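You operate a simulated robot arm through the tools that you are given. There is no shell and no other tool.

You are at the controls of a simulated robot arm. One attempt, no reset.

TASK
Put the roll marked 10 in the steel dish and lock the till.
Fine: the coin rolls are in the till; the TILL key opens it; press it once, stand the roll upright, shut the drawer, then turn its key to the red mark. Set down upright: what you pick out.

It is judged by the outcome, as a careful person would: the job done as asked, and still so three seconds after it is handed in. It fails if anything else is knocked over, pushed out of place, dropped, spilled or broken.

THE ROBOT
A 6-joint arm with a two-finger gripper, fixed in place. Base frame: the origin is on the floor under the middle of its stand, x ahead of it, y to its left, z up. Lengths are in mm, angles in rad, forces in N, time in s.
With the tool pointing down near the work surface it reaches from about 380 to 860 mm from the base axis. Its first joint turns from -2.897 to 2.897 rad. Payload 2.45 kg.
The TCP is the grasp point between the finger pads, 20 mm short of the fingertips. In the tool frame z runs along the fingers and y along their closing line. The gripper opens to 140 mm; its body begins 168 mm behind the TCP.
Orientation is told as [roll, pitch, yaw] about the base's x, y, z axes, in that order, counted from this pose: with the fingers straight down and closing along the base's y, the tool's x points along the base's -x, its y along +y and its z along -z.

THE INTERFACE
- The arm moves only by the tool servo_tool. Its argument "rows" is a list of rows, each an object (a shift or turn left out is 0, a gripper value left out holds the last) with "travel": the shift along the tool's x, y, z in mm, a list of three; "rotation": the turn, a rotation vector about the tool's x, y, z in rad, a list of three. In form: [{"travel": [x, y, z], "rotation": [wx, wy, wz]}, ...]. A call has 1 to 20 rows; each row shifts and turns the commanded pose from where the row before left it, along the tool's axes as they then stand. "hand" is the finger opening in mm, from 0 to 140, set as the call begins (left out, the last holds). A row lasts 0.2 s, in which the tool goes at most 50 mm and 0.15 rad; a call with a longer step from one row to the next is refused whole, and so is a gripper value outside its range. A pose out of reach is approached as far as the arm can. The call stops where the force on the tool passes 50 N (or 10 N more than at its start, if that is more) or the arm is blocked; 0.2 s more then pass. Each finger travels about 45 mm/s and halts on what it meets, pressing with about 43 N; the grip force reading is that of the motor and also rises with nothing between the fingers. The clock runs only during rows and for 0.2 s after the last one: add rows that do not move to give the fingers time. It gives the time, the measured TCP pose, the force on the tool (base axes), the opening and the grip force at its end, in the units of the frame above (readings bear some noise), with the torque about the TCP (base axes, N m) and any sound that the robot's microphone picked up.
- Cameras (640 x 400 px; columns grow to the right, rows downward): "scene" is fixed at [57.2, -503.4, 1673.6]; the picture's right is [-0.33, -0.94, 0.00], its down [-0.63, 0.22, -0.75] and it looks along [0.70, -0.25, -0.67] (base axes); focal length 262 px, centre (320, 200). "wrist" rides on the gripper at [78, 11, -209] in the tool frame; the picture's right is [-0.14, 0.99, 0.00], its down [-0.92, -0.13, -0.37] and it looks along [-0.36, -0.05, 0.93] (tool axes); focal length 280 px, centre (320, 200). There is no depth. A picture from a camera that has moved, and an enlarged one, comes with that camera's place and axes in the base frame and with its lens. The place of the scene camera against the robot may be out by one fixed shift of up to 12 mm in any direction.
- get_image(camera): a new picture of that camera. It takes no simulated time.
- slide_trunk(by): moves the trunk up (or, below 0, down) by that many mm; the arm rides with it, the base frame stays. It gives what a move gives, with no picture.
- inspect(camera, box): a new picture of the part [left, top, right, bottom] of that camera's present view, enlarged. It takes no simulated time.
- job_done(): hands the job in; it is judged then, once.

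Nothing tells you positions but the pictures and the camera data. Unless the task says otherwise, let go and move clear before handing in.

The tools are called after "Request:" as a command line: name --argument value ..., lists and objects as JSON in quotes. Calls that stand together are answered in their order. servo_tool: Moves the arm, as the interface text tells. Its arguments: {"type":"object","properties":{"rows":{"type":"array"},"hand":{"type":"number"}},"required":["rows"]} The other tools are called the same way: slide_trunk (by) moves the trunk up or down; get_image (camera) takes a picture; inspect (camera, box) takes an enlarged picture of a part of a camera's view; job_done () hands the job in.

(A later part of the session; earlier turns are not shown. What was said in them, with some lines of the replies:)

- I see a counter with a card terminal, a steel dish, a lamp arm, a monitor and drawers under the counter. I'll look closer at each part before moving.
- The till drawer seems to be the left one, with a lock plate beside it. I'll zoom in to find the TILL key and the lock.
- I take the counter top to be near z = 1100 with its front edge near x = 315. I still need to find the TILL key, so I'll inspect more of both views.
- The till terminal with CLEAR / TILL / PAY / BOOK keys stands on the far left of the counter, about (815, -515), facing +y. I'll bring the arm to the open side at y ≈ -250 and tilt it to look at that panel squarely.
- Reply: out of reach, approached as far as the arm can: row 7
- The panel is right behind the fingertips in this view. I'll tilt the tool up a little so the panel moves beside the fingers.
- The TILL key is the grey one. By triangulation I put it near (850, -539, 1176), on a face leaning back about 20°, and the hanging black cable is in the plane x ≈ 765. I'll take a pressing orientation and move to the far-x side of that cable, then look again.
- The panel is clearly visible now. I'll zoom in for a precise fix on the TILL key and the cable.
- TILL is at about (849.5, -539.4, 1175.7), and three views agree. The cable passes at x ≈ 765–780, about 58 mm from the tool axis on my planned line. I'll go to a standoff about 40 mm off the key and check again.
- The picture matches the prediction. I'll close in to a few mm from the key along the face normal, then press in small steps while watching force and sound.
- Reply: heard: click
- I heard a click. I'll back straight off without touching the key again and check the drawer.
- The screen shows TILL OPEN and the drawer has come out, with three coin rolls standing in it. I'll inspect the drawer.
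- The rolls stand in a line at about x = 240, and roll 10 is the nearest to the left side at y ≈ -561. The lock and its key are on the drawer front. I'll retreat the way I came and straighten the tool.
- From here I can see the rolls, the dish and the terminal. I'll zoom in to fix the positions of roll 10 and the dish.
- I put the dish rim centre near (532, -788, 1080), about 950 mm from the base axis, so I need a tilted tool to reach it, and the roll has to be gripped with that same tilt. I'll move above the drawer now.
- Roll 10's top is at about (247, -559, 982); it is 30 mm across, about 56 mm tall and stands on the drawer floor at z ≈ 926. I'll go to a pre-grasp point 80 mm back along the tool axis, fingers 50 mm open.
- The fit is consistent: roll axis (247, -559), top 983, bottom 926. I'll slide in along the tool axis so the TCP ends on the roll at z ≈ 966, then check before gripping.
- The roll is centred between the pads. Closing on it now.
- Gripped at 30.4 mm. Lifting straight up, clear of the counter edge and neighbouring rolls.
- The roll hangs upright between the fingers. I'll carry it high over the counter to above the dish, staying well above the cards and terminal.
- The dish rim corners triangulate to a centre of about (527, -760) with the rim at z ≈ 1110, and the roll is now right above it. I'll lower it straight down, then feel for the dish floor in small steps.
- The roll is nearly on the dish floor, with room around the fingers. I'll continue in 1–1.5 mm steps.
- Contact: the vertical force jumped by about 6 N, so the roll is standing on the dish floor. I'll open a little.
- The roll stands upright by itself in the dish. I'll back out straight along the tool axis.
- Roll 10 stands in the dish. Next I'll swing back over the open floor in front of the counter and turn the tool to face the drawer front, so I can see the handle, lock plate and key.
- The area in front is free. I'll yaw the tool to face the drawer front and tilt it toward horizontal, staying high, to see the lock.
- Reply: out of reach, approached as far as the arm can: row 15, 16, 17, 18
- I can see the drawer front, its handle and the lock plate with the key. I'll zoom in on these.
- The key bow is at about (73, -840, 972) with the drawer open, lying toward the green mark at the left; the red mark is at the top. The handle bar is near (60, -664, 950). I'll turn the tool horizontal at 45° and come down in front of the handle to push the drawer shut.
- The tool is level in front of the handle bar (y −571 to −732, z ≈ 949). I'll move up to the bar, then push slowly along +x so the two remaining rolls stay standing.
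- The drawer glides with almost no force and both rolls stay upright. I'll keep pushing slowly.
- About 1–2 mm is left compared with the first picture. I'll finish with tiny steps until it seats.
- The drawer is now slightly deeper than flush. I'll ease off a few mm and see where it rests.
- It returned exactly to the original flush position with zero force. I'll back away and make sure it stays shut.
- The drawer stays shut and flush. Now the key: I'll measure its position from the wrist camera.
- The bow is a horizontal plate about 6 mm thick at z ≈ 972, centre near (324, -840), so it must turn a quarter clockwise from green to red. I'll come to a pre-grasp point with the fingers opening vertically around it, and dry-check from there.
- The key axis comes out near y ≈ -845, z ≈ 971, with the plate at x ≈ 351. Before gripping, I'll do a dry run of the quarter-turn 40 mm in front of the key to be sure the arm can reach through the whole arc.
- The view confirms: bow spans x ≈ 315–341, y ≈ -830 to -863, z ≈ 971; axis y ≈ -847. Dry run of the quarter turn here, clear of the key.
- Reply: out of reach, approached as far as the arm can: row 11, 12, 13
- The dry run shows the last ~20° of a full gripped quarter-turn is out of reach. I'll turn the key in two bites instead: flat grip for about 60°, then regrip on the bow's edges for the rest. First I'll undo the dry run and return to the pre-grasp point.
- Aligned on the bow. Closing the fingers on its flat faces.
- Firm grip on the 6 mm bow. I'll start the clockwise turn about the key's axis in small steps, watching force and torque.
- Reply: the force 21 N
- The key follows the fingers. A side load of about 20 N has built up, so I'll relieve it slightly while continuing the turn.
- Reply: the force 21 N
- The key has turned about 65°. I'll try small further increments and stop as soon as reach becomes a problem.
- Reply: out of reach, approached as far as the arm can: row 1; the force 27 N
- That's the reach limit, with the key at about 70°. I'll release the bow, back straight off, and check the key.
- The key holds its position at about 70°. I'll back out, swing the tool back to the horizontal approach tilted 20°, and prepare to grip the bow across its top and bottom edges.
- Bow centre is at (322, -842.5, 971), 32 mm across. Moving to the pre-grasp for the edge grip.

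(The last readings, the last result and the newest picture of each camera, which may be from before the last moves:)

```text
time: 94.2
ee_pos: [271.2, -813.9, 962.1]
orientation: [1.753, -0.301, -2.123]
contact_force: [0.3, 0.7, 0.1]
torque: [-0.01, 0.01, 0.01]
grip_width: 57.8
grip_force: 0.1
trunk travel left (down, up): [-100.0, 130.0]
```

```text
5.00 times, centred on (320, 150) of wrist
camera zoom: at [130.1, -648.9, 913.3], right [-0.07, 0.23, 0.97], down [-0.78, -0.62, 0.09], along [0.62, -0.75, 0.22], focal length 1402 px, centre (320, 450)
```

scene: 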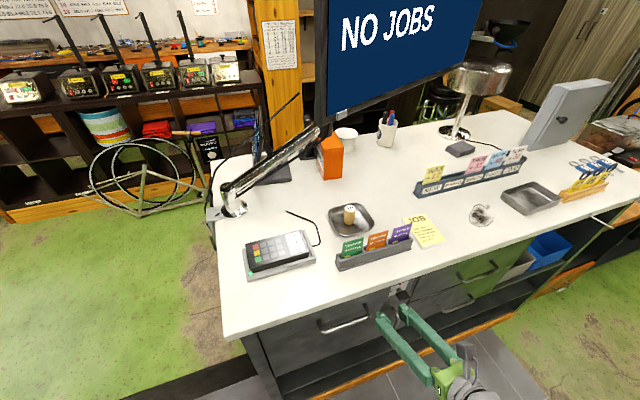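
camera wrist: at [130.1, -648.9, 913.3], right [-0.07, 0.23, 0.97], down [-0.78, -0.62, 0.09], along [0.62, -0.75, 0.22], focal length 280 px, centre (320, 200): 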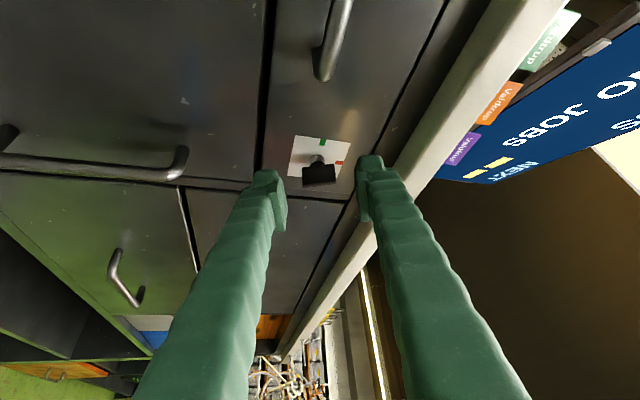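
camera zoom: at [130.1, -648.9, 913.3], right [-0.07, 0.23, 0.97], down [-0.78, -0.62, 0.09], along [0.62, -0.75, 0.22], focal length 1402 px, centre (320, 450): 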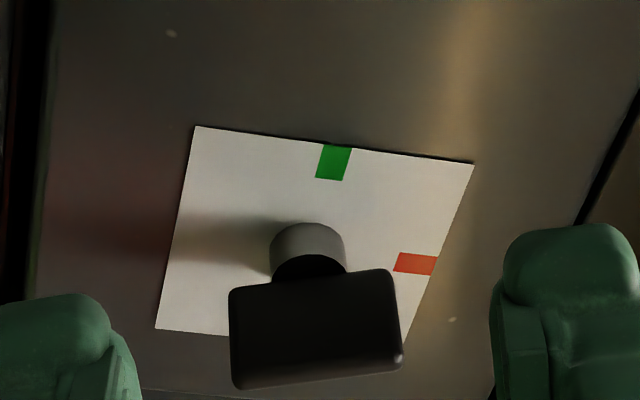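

Request:
servo_tool --rows '[{"travel": [-0.8, -0.9, 10]}, {"travel": [0, 0, 10]}, {"travel": [0, 0, 10]}, {"travel": [0, 0, 8]}, {}]' --hand 58

Request:
get_image --camera "wrist"

Request:
inspect --camera "wrist" --box '[250, 120, 390, 210]'

Request:
inspect --camera "scene" --box '[370, 270, 430, 310]'

```text
time: 95.4
ee_pos: [305.4, -834.6, 968.4]
orientation: [1.753, -0.298, -2.123]
contact_force: [0.4, 0.4, -0.3]
torque: [0.0, 0.01, -0.02]
grip_width: 57.8
grip_force: 0.1
trunk travel left (down, up): [-100.0, 130.0]
```

```text
taken
camera wrist: at [163.4, -669.4, 919.8], right [-0.07, 0.23, 0.97], down [-0.78, -0.62, 0.09], along [0.62, -0.75, 0.22], focal length 280 px, centre (320, 200)
```

wrist: 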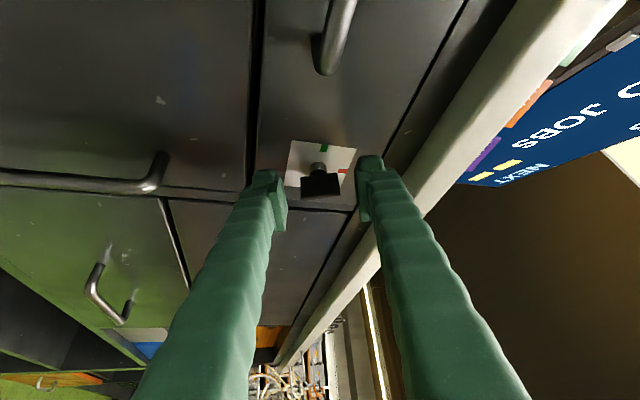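

```text
4.44 times, centred on (320, 165) of wrist
camera zoom: at [163.4, -669.4, 919.8], right [-0.07, 0.23, 0.97], down [-0.78, -0.62, 0.09], along [0.62, -0.75, 0.22], focal length 1246 px, centre (320, 356)
```

zoom: 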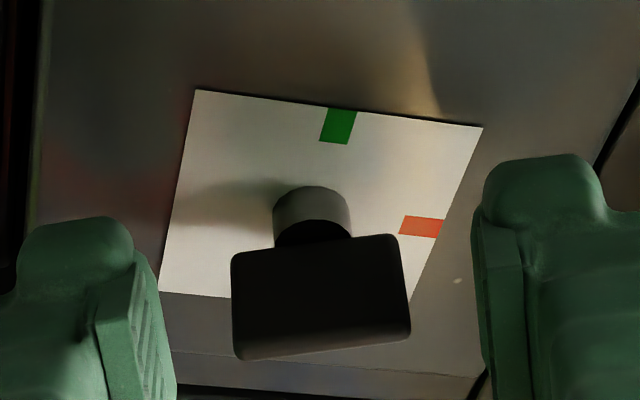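

```text
10.00 times, centred on (400, 290) of scene
camera zoom: at [57.2, -503.4, 1673.6], right [-0.33, -0.94, 0.0], down [-0.63, 0.22, -0.75], along [0.7, -0.25, -0.67], focal length 2624 px, centre (-480, -700)
```

zoom: 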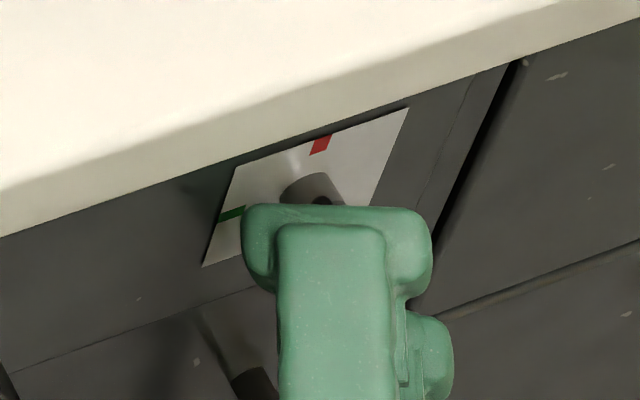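

The pads are parallel to the bow's edges. A few mm deeper, then close on the edges.

Request:
servo_tool --rows '[{"travel": [0, 0, 4]}, {}]' --hand 58

Request:
servo_tool --rows '[{}, {}, {}, {}]' --hand 24

Request:
inspect --camera "wrist" --box '[250, 120, 390, 210]'

Request:
inspect --camera "scene" --box '[370, 270, 430, 310]'

```text
time: 96.0
ee_pos: [309.0, -836.3, 967.8]
orientation: [1.754, -0.298, -2.122]
contact_force: [0.5, -0.5, 0.3]
torque: [0.01, 0.0, -0.02]
grip_width: 58.0
grip_force: 0.1
trunk travel left (down, up): [-100.0, 130.0]
```

```text
time: 97.0
ee_pos: [308.2, -835.0, 969.7]
orientation: [1.755, -0.299, -2.121]
contact_force: [0.8, 1.2, 5.3]
torque: [-0.07, 0.0, 0.13]
grip_width: 32.7
grip_force: 44.6
trunk travel left (down, up): [-100.0, 130.0]
```

```text
4.44 times, centred on (320, 165) of wrist
camera zoom: at [166.6, -671.2, 919.9], right [-0.07, 0.23, 0.97], down [-0.78, -0.62, 0.09], along [0.62, -0.75, 0.22], focal length 1246 px, centre (320, 356)
```

zoom: 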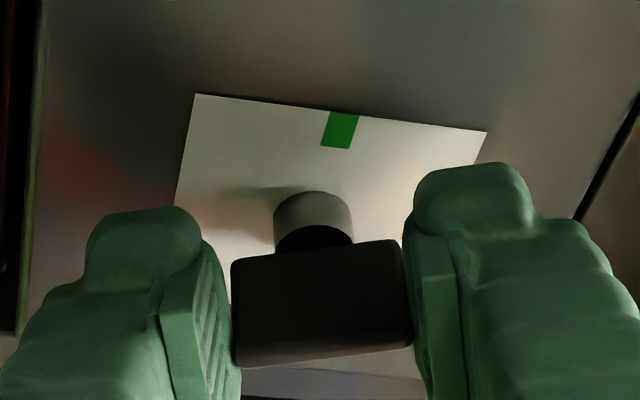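

```text
10.00 times, centred on (400, 290) of scene
camera zoom: at [57.2, -503.4, 1673.6], right [-0.33, -0.94, 0.0], down [-0.63, 0.22, -0.75], along [0.7, -0.25, -0.67], focal length 2624 px, centre (-480, -700)
```

zoom: 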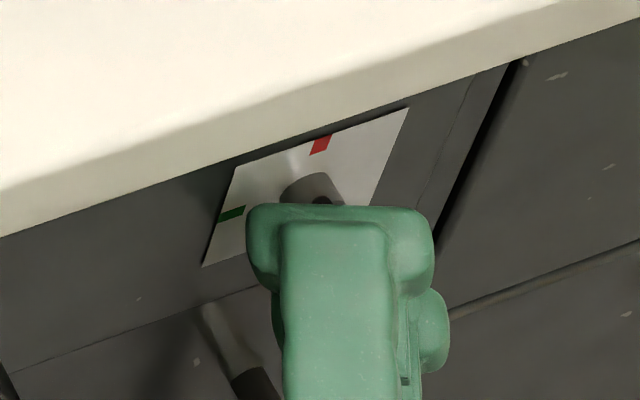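

Gripped across the edges (32.7 mm). Continuing the clockwise turn about the key axis for the remaining 20°.

Request:
servo_tool --rows '[{"travel": [0, 0.43, 0], "rotation": [0.0292, 0, 0.0505]}, {"travel": [0, 0.43, 0], "rotation": [0.0292, 0, 0.0505]}, {"travel": [0, 0.43, 0], "rotation": [0.0292, 0, 0.0505]}, {}]' --hand 24

Request:
inspect --camera "wrist" --box '[250, 120, 390, 210]'

```text
time: 98.0
ee_pos: [309.1, -836.6, 970.2]
orientation: [1.662, -0.149, -2.101]
contact_force: [6.3, -5.6, 8.6]
torque: [-0.07, -0.05, 0.05]
grip_width: 33.4
grip_force: 44.8
trunk travel left (down, up): [-100.0, 130.0]
```

```text
4.44 times, centred on (320, 165) of wrist
camera zoom: at [166.6, -664.8, 950.7], right [-0.07, 0.05, 1.0], down [-0.78, -0.63, -0.02], along [0.62, -0.78, 0.09], focal length 1246 px, centre (320, 356)
```

zoom: 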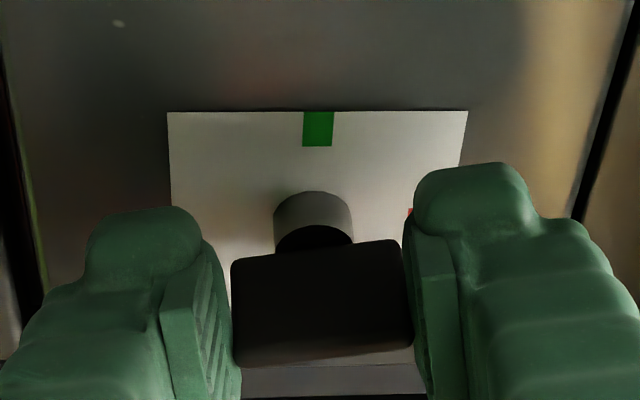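

Request:
servo_tool --rows '[{"travel": [0, 0.4, 0], "rotation": [0.0292, 0, 0.0505]}, {"travel": [0, 0.4, 0], "rotation": [0.0292, 0, 0.0505]}, {"travel": [0, 0.4, 0], "rotation": [0.0292, 0, 0.0505]}, {}]' --hand 24

Request:
inspect --camera "wrist" --box '[250, 120, 390, 210]'

Request:
inspect --camera "scene" --box '[370, 270, 430, 310]'

```text
time: 99.0
ee_pos: [308.6, -834.8, 972.6]
orientation: [1.574, 0.002, -2.094]
contact_force: [18.2, -18.0, 11.4]
torque: [-0.18, 0.05, 0.06]
grip_width: 32.8
grip_force: 45.2
trunk travel left (down, up): [-100.0, 130.0]
```

```text
4.44 times, centred on (320, 165) of wrist
camera zoom: at [166.3, -663.8, 982.3], right [-0.07, -0.12, 0.99], down [-0.78, -0.61, -0.13], along [0.62, -0.78, -0.05], focal length 1246 px, centre (320, 356)
```

zoom: 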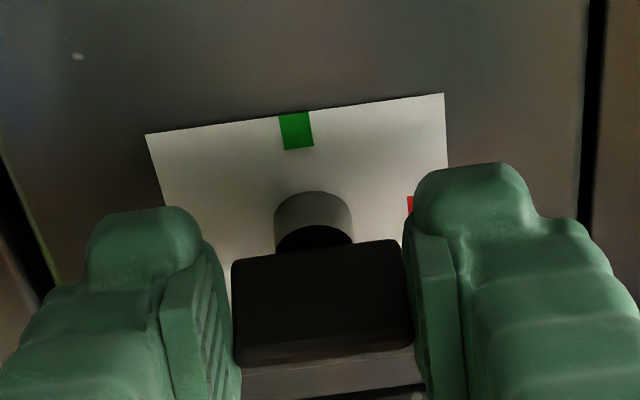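

```text
10.00 times, centred on (400, 290) of scene
camera zoom: at [57.2, -503.4, 1673.6], right [-0.33, -0.94, 0.0], down [-0.63, 0.22, -0.75], along [0.7, -0.25, -0.67], focal length 2624 px, centre (-480, -700)
```

zoom: 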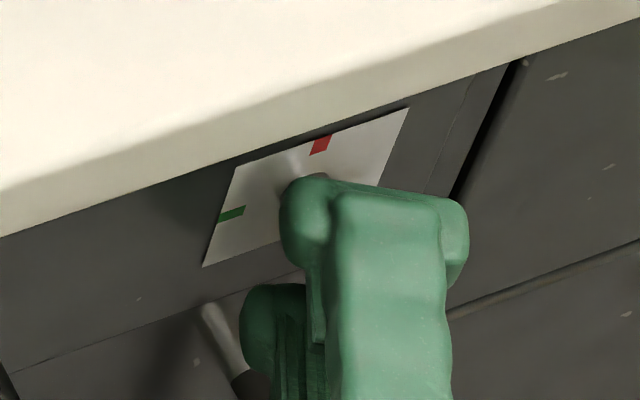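

The tool is back to vertical closing, and the bow has followed to vertical. I'll release and look at where the key stands.

Request:
servo_tool --rows '[{"travel": [0, 0.3, 0.5]}, {}, {}]' --hand 24

Request:
servo_tool --rows '[{}, {}, {}, {}]' --hand 58

Request:
servo_tool --rows '[{"travel": [0, 0, -10]}, {"travel": [0, 0, -20]}, {"travel": [0, 0, -30]}, {}]' --hand 58

Request:
inspect --camera "wrist" --box '[260, 90, 380, 170]'

Request:
inspect --camera "scene" --box '[370, 270, 430, 310]'

```text
time: 99.8
ee_pos: [309.0, -835.3, 971.7]
orientation: [1.571, 0.002, -2.094]
contact_force: [14.3, -12.0, 12.9]
torque: [-0.09, -0.07, 0.09]
grip_width: 33.0
grip_force: 44.6
trunk travel left (down, up): [-100.0, 130.0]
```

```text
time: 100.8
ee_pos: [308.0, -834.1, 971.4]
orientation: [1.574, 0.003, -2.094]
contact_force: [-0.2, -0.3, 0.0]
torque: [-0.02, -0.02, 0.0]
grip_width: 57.8
grip_force: 0.1
trunk travel left (down, up): [-100.0, 130.0]
```

```text
time: 101.8
ee_pos: [256.1, -805.7, 969.0]
orientation: [1.574, 0.0, -2.094]
contact_force: [0.6, 0.3, -0.3]
torque: [0.03, 0.0, 0.02]
grip_width: 57.8
grip_force: 0.0
trunk travel left (down, up): [-100.0, 130.0]
```

```text
5.00 times, centred on (320, 130) of wrist
camera zoom: at [114.3, -633.9, 980.1], right [-0.07, -0.12, 0.99], down [-0.78, -0.61, -0.13], along [0.62, -0.78, -0.05], focal length 1402 px, centre (320, 550)
```

zoom: 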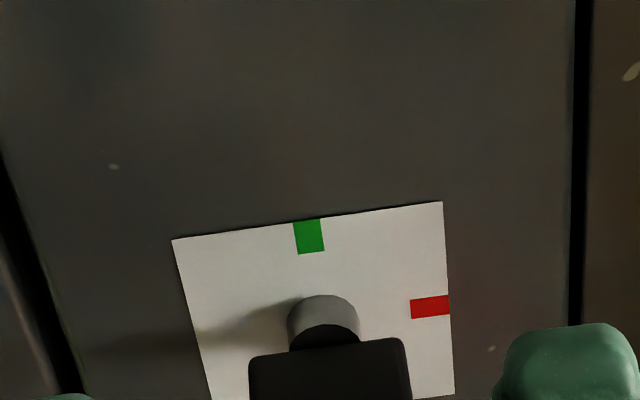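

```text
10.00 times, centred on (400, 290) of scene
camera zoom: at [57.2, -503.4, 1673.6], right [-0.33, -0.94, 0.0], down [-0.63, 0.22, -0.75], along [0.7, -0.25, -0.67], focal length 2624 px, centre (-480, -700)
```

zoom: 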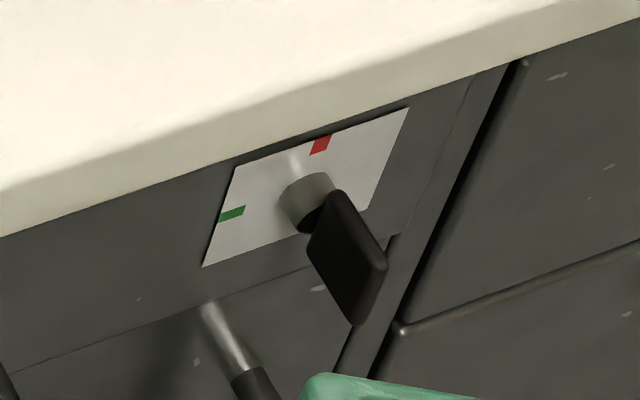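

The key now stands vertical. I'll zoom in to check its alignment with the red mark carefully.

Request:
inspect --camera "wrist" --box '[270, 120, 370, 190]'

Request:
inspect --camera "scene" --box '[388, 278, 418, 308]'

Request:
get_image --camera "scene"

```text
5.71 times, centred on (320, 155) of wrist
camera zoom: at [114.3, -633.9, 980.1], right [-0.07, -0.12, 0.99], down [-0.78, -0.61, -0.13], along [0.62, -0.78, -0.05], focal length 1602 px, centre (320, 457)
```

zoom: 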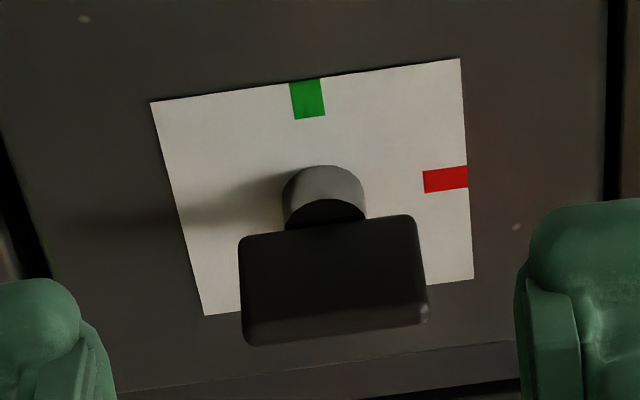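

```text
13.33 times, centred on (403, 293) of scene
camera zoom: at [57.2, -503.4, 1673.6], right [-0.33, -0.94, 0.0], down [-0.63, 0.22, -0.75], along [0.7, -0.25, -0.67], focal length 3499 px, centre (-787, -1040)
```

zoom: 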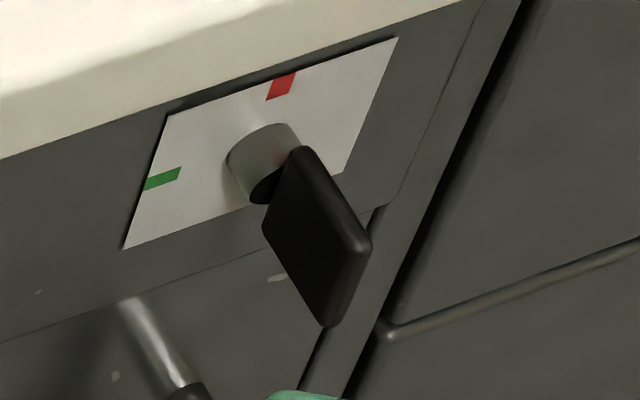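

```text
taken
```

scene: 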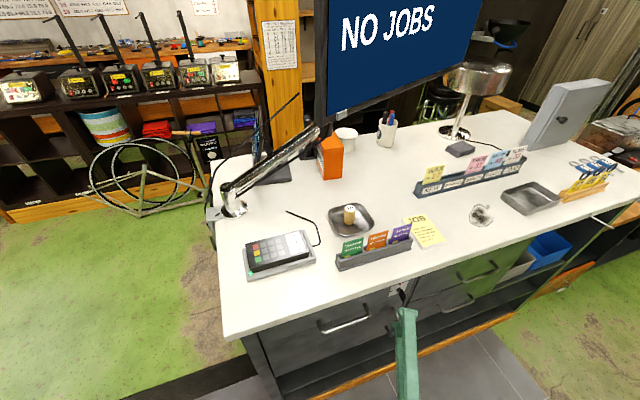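

Both views put the key within about 1–2° of the red mark. I'll move the arm well clear and check the whole scene before handing in.

Request:
servo_tool --rows '[{"travel": [0, 0, -40]}, {"travel": [0, 0, -40]}, {"travel": [0, 0, -40]}, {"travel": [0, 40, -20]}, {"travel": [0, 45, 0]}, {"travel": [0, 45, 0]}, {}, {}]' --hand 58

Request:
get_image --camera "scene"

Request:
inspect --camera "scene" --box '[310, 190, 430, 270]'

Request:
inspect --camera "scene" --box '[290, 260, 450, 360]'

Request:
get_image --camera "wrist"

```text
time: 103.6
ee_pos: [133.7, -735.3, 1099.5]
orientation: [1.575, 0.004, -2.095]
contact_force: [0.0, 0.0, -0.1]
torque: [0.01, 0.01, 0.01]
grip_width: 58.3
grip_force: 0.1
trunk travel left (down, up): [-100.0, 130.0]
```

```text
taken
```

scene: 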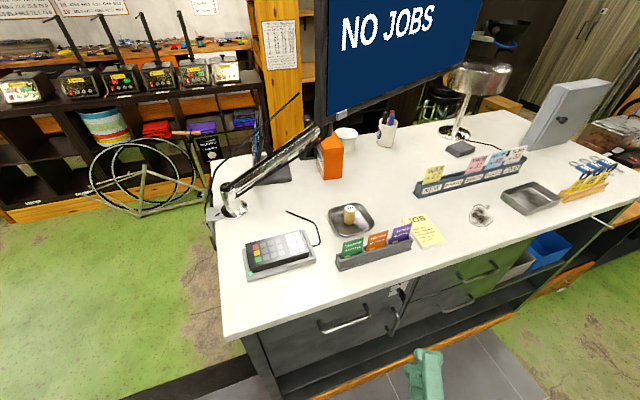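

```text
5.00 times, centred on (370, 230) of scene
camera zoom: at [57.2, -503.4, 1673.6], right [-0.33, -0.94, 0.0], down [-0.63, 0.22, -0.75], along [0.7, -0.25, -0.67], focal length 1312 px, centre (70, 50)
```

zoom: 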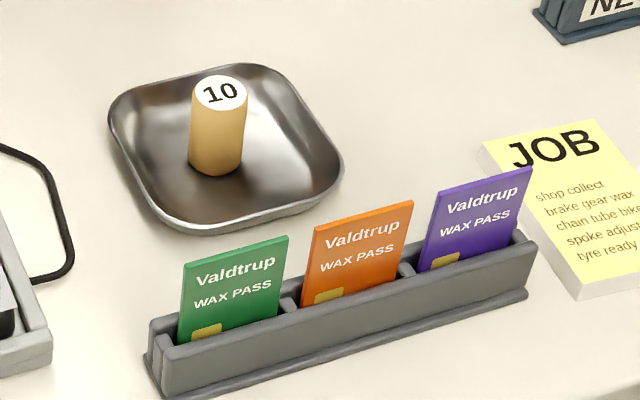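

```text
4.00 times, centred on (370, 310) of scene
camera zoom: at [57.2, -503.4, 1673.6], right [-0.33, -0.94, 0.0], down [-0.63, 0.22, -0.75], along [0.7, -0.25, -0.67], focal length 1050 px, centre (120, -240)
```

zoom: 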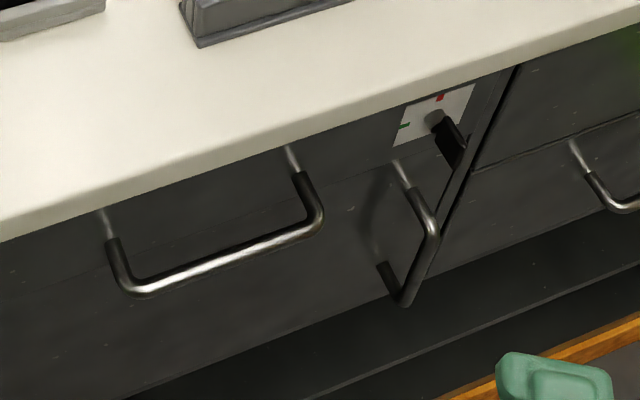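

```text
taken
camera wrist: at [-7.8, -563.5, 1108.8], right [-0.07, -0.12, 0.99], down [-0.78, -0.61, -0.13], along [0.62, -0.78, -0.05], focal length 280 px, centre (320, 200)
```

wrist: 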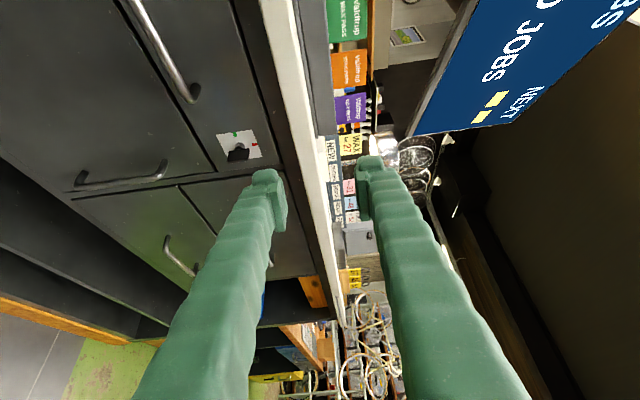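

Roll 10 stands upright in the steel dish. The till drawer is shut flush, its key is at the red mark, and nothing else has moved. The arm has let go and is clear, so I'm handing in.

Request:
job_done

```text
The job is handed in.
```

The roll marked 10 is standing upright in the steel dish, the till drawer is shut, and its key is turned to the red mark.

- **Till:** I pressed the TILL key once; it clicked, the screen read TILL OPEN, and the drawer came out.
- **Drawer:** While closing it, I pushed the drawer a few mm past flush. When I eased off, it came back to its original position and stayed there. The 20 and 50 rolls were upright when I last saw them, about 20 mm into the push. I couldn't see them once the drawer was closed.
- **Key:** I turned it in two grips because the arm couldn't reach the last 20° in one. By my measurements it is within about 2° of the red mark. I heard no click from the lock.

In the last pictures, nothing else on the counter had moved. The arm had let go and was clear when I handed in.
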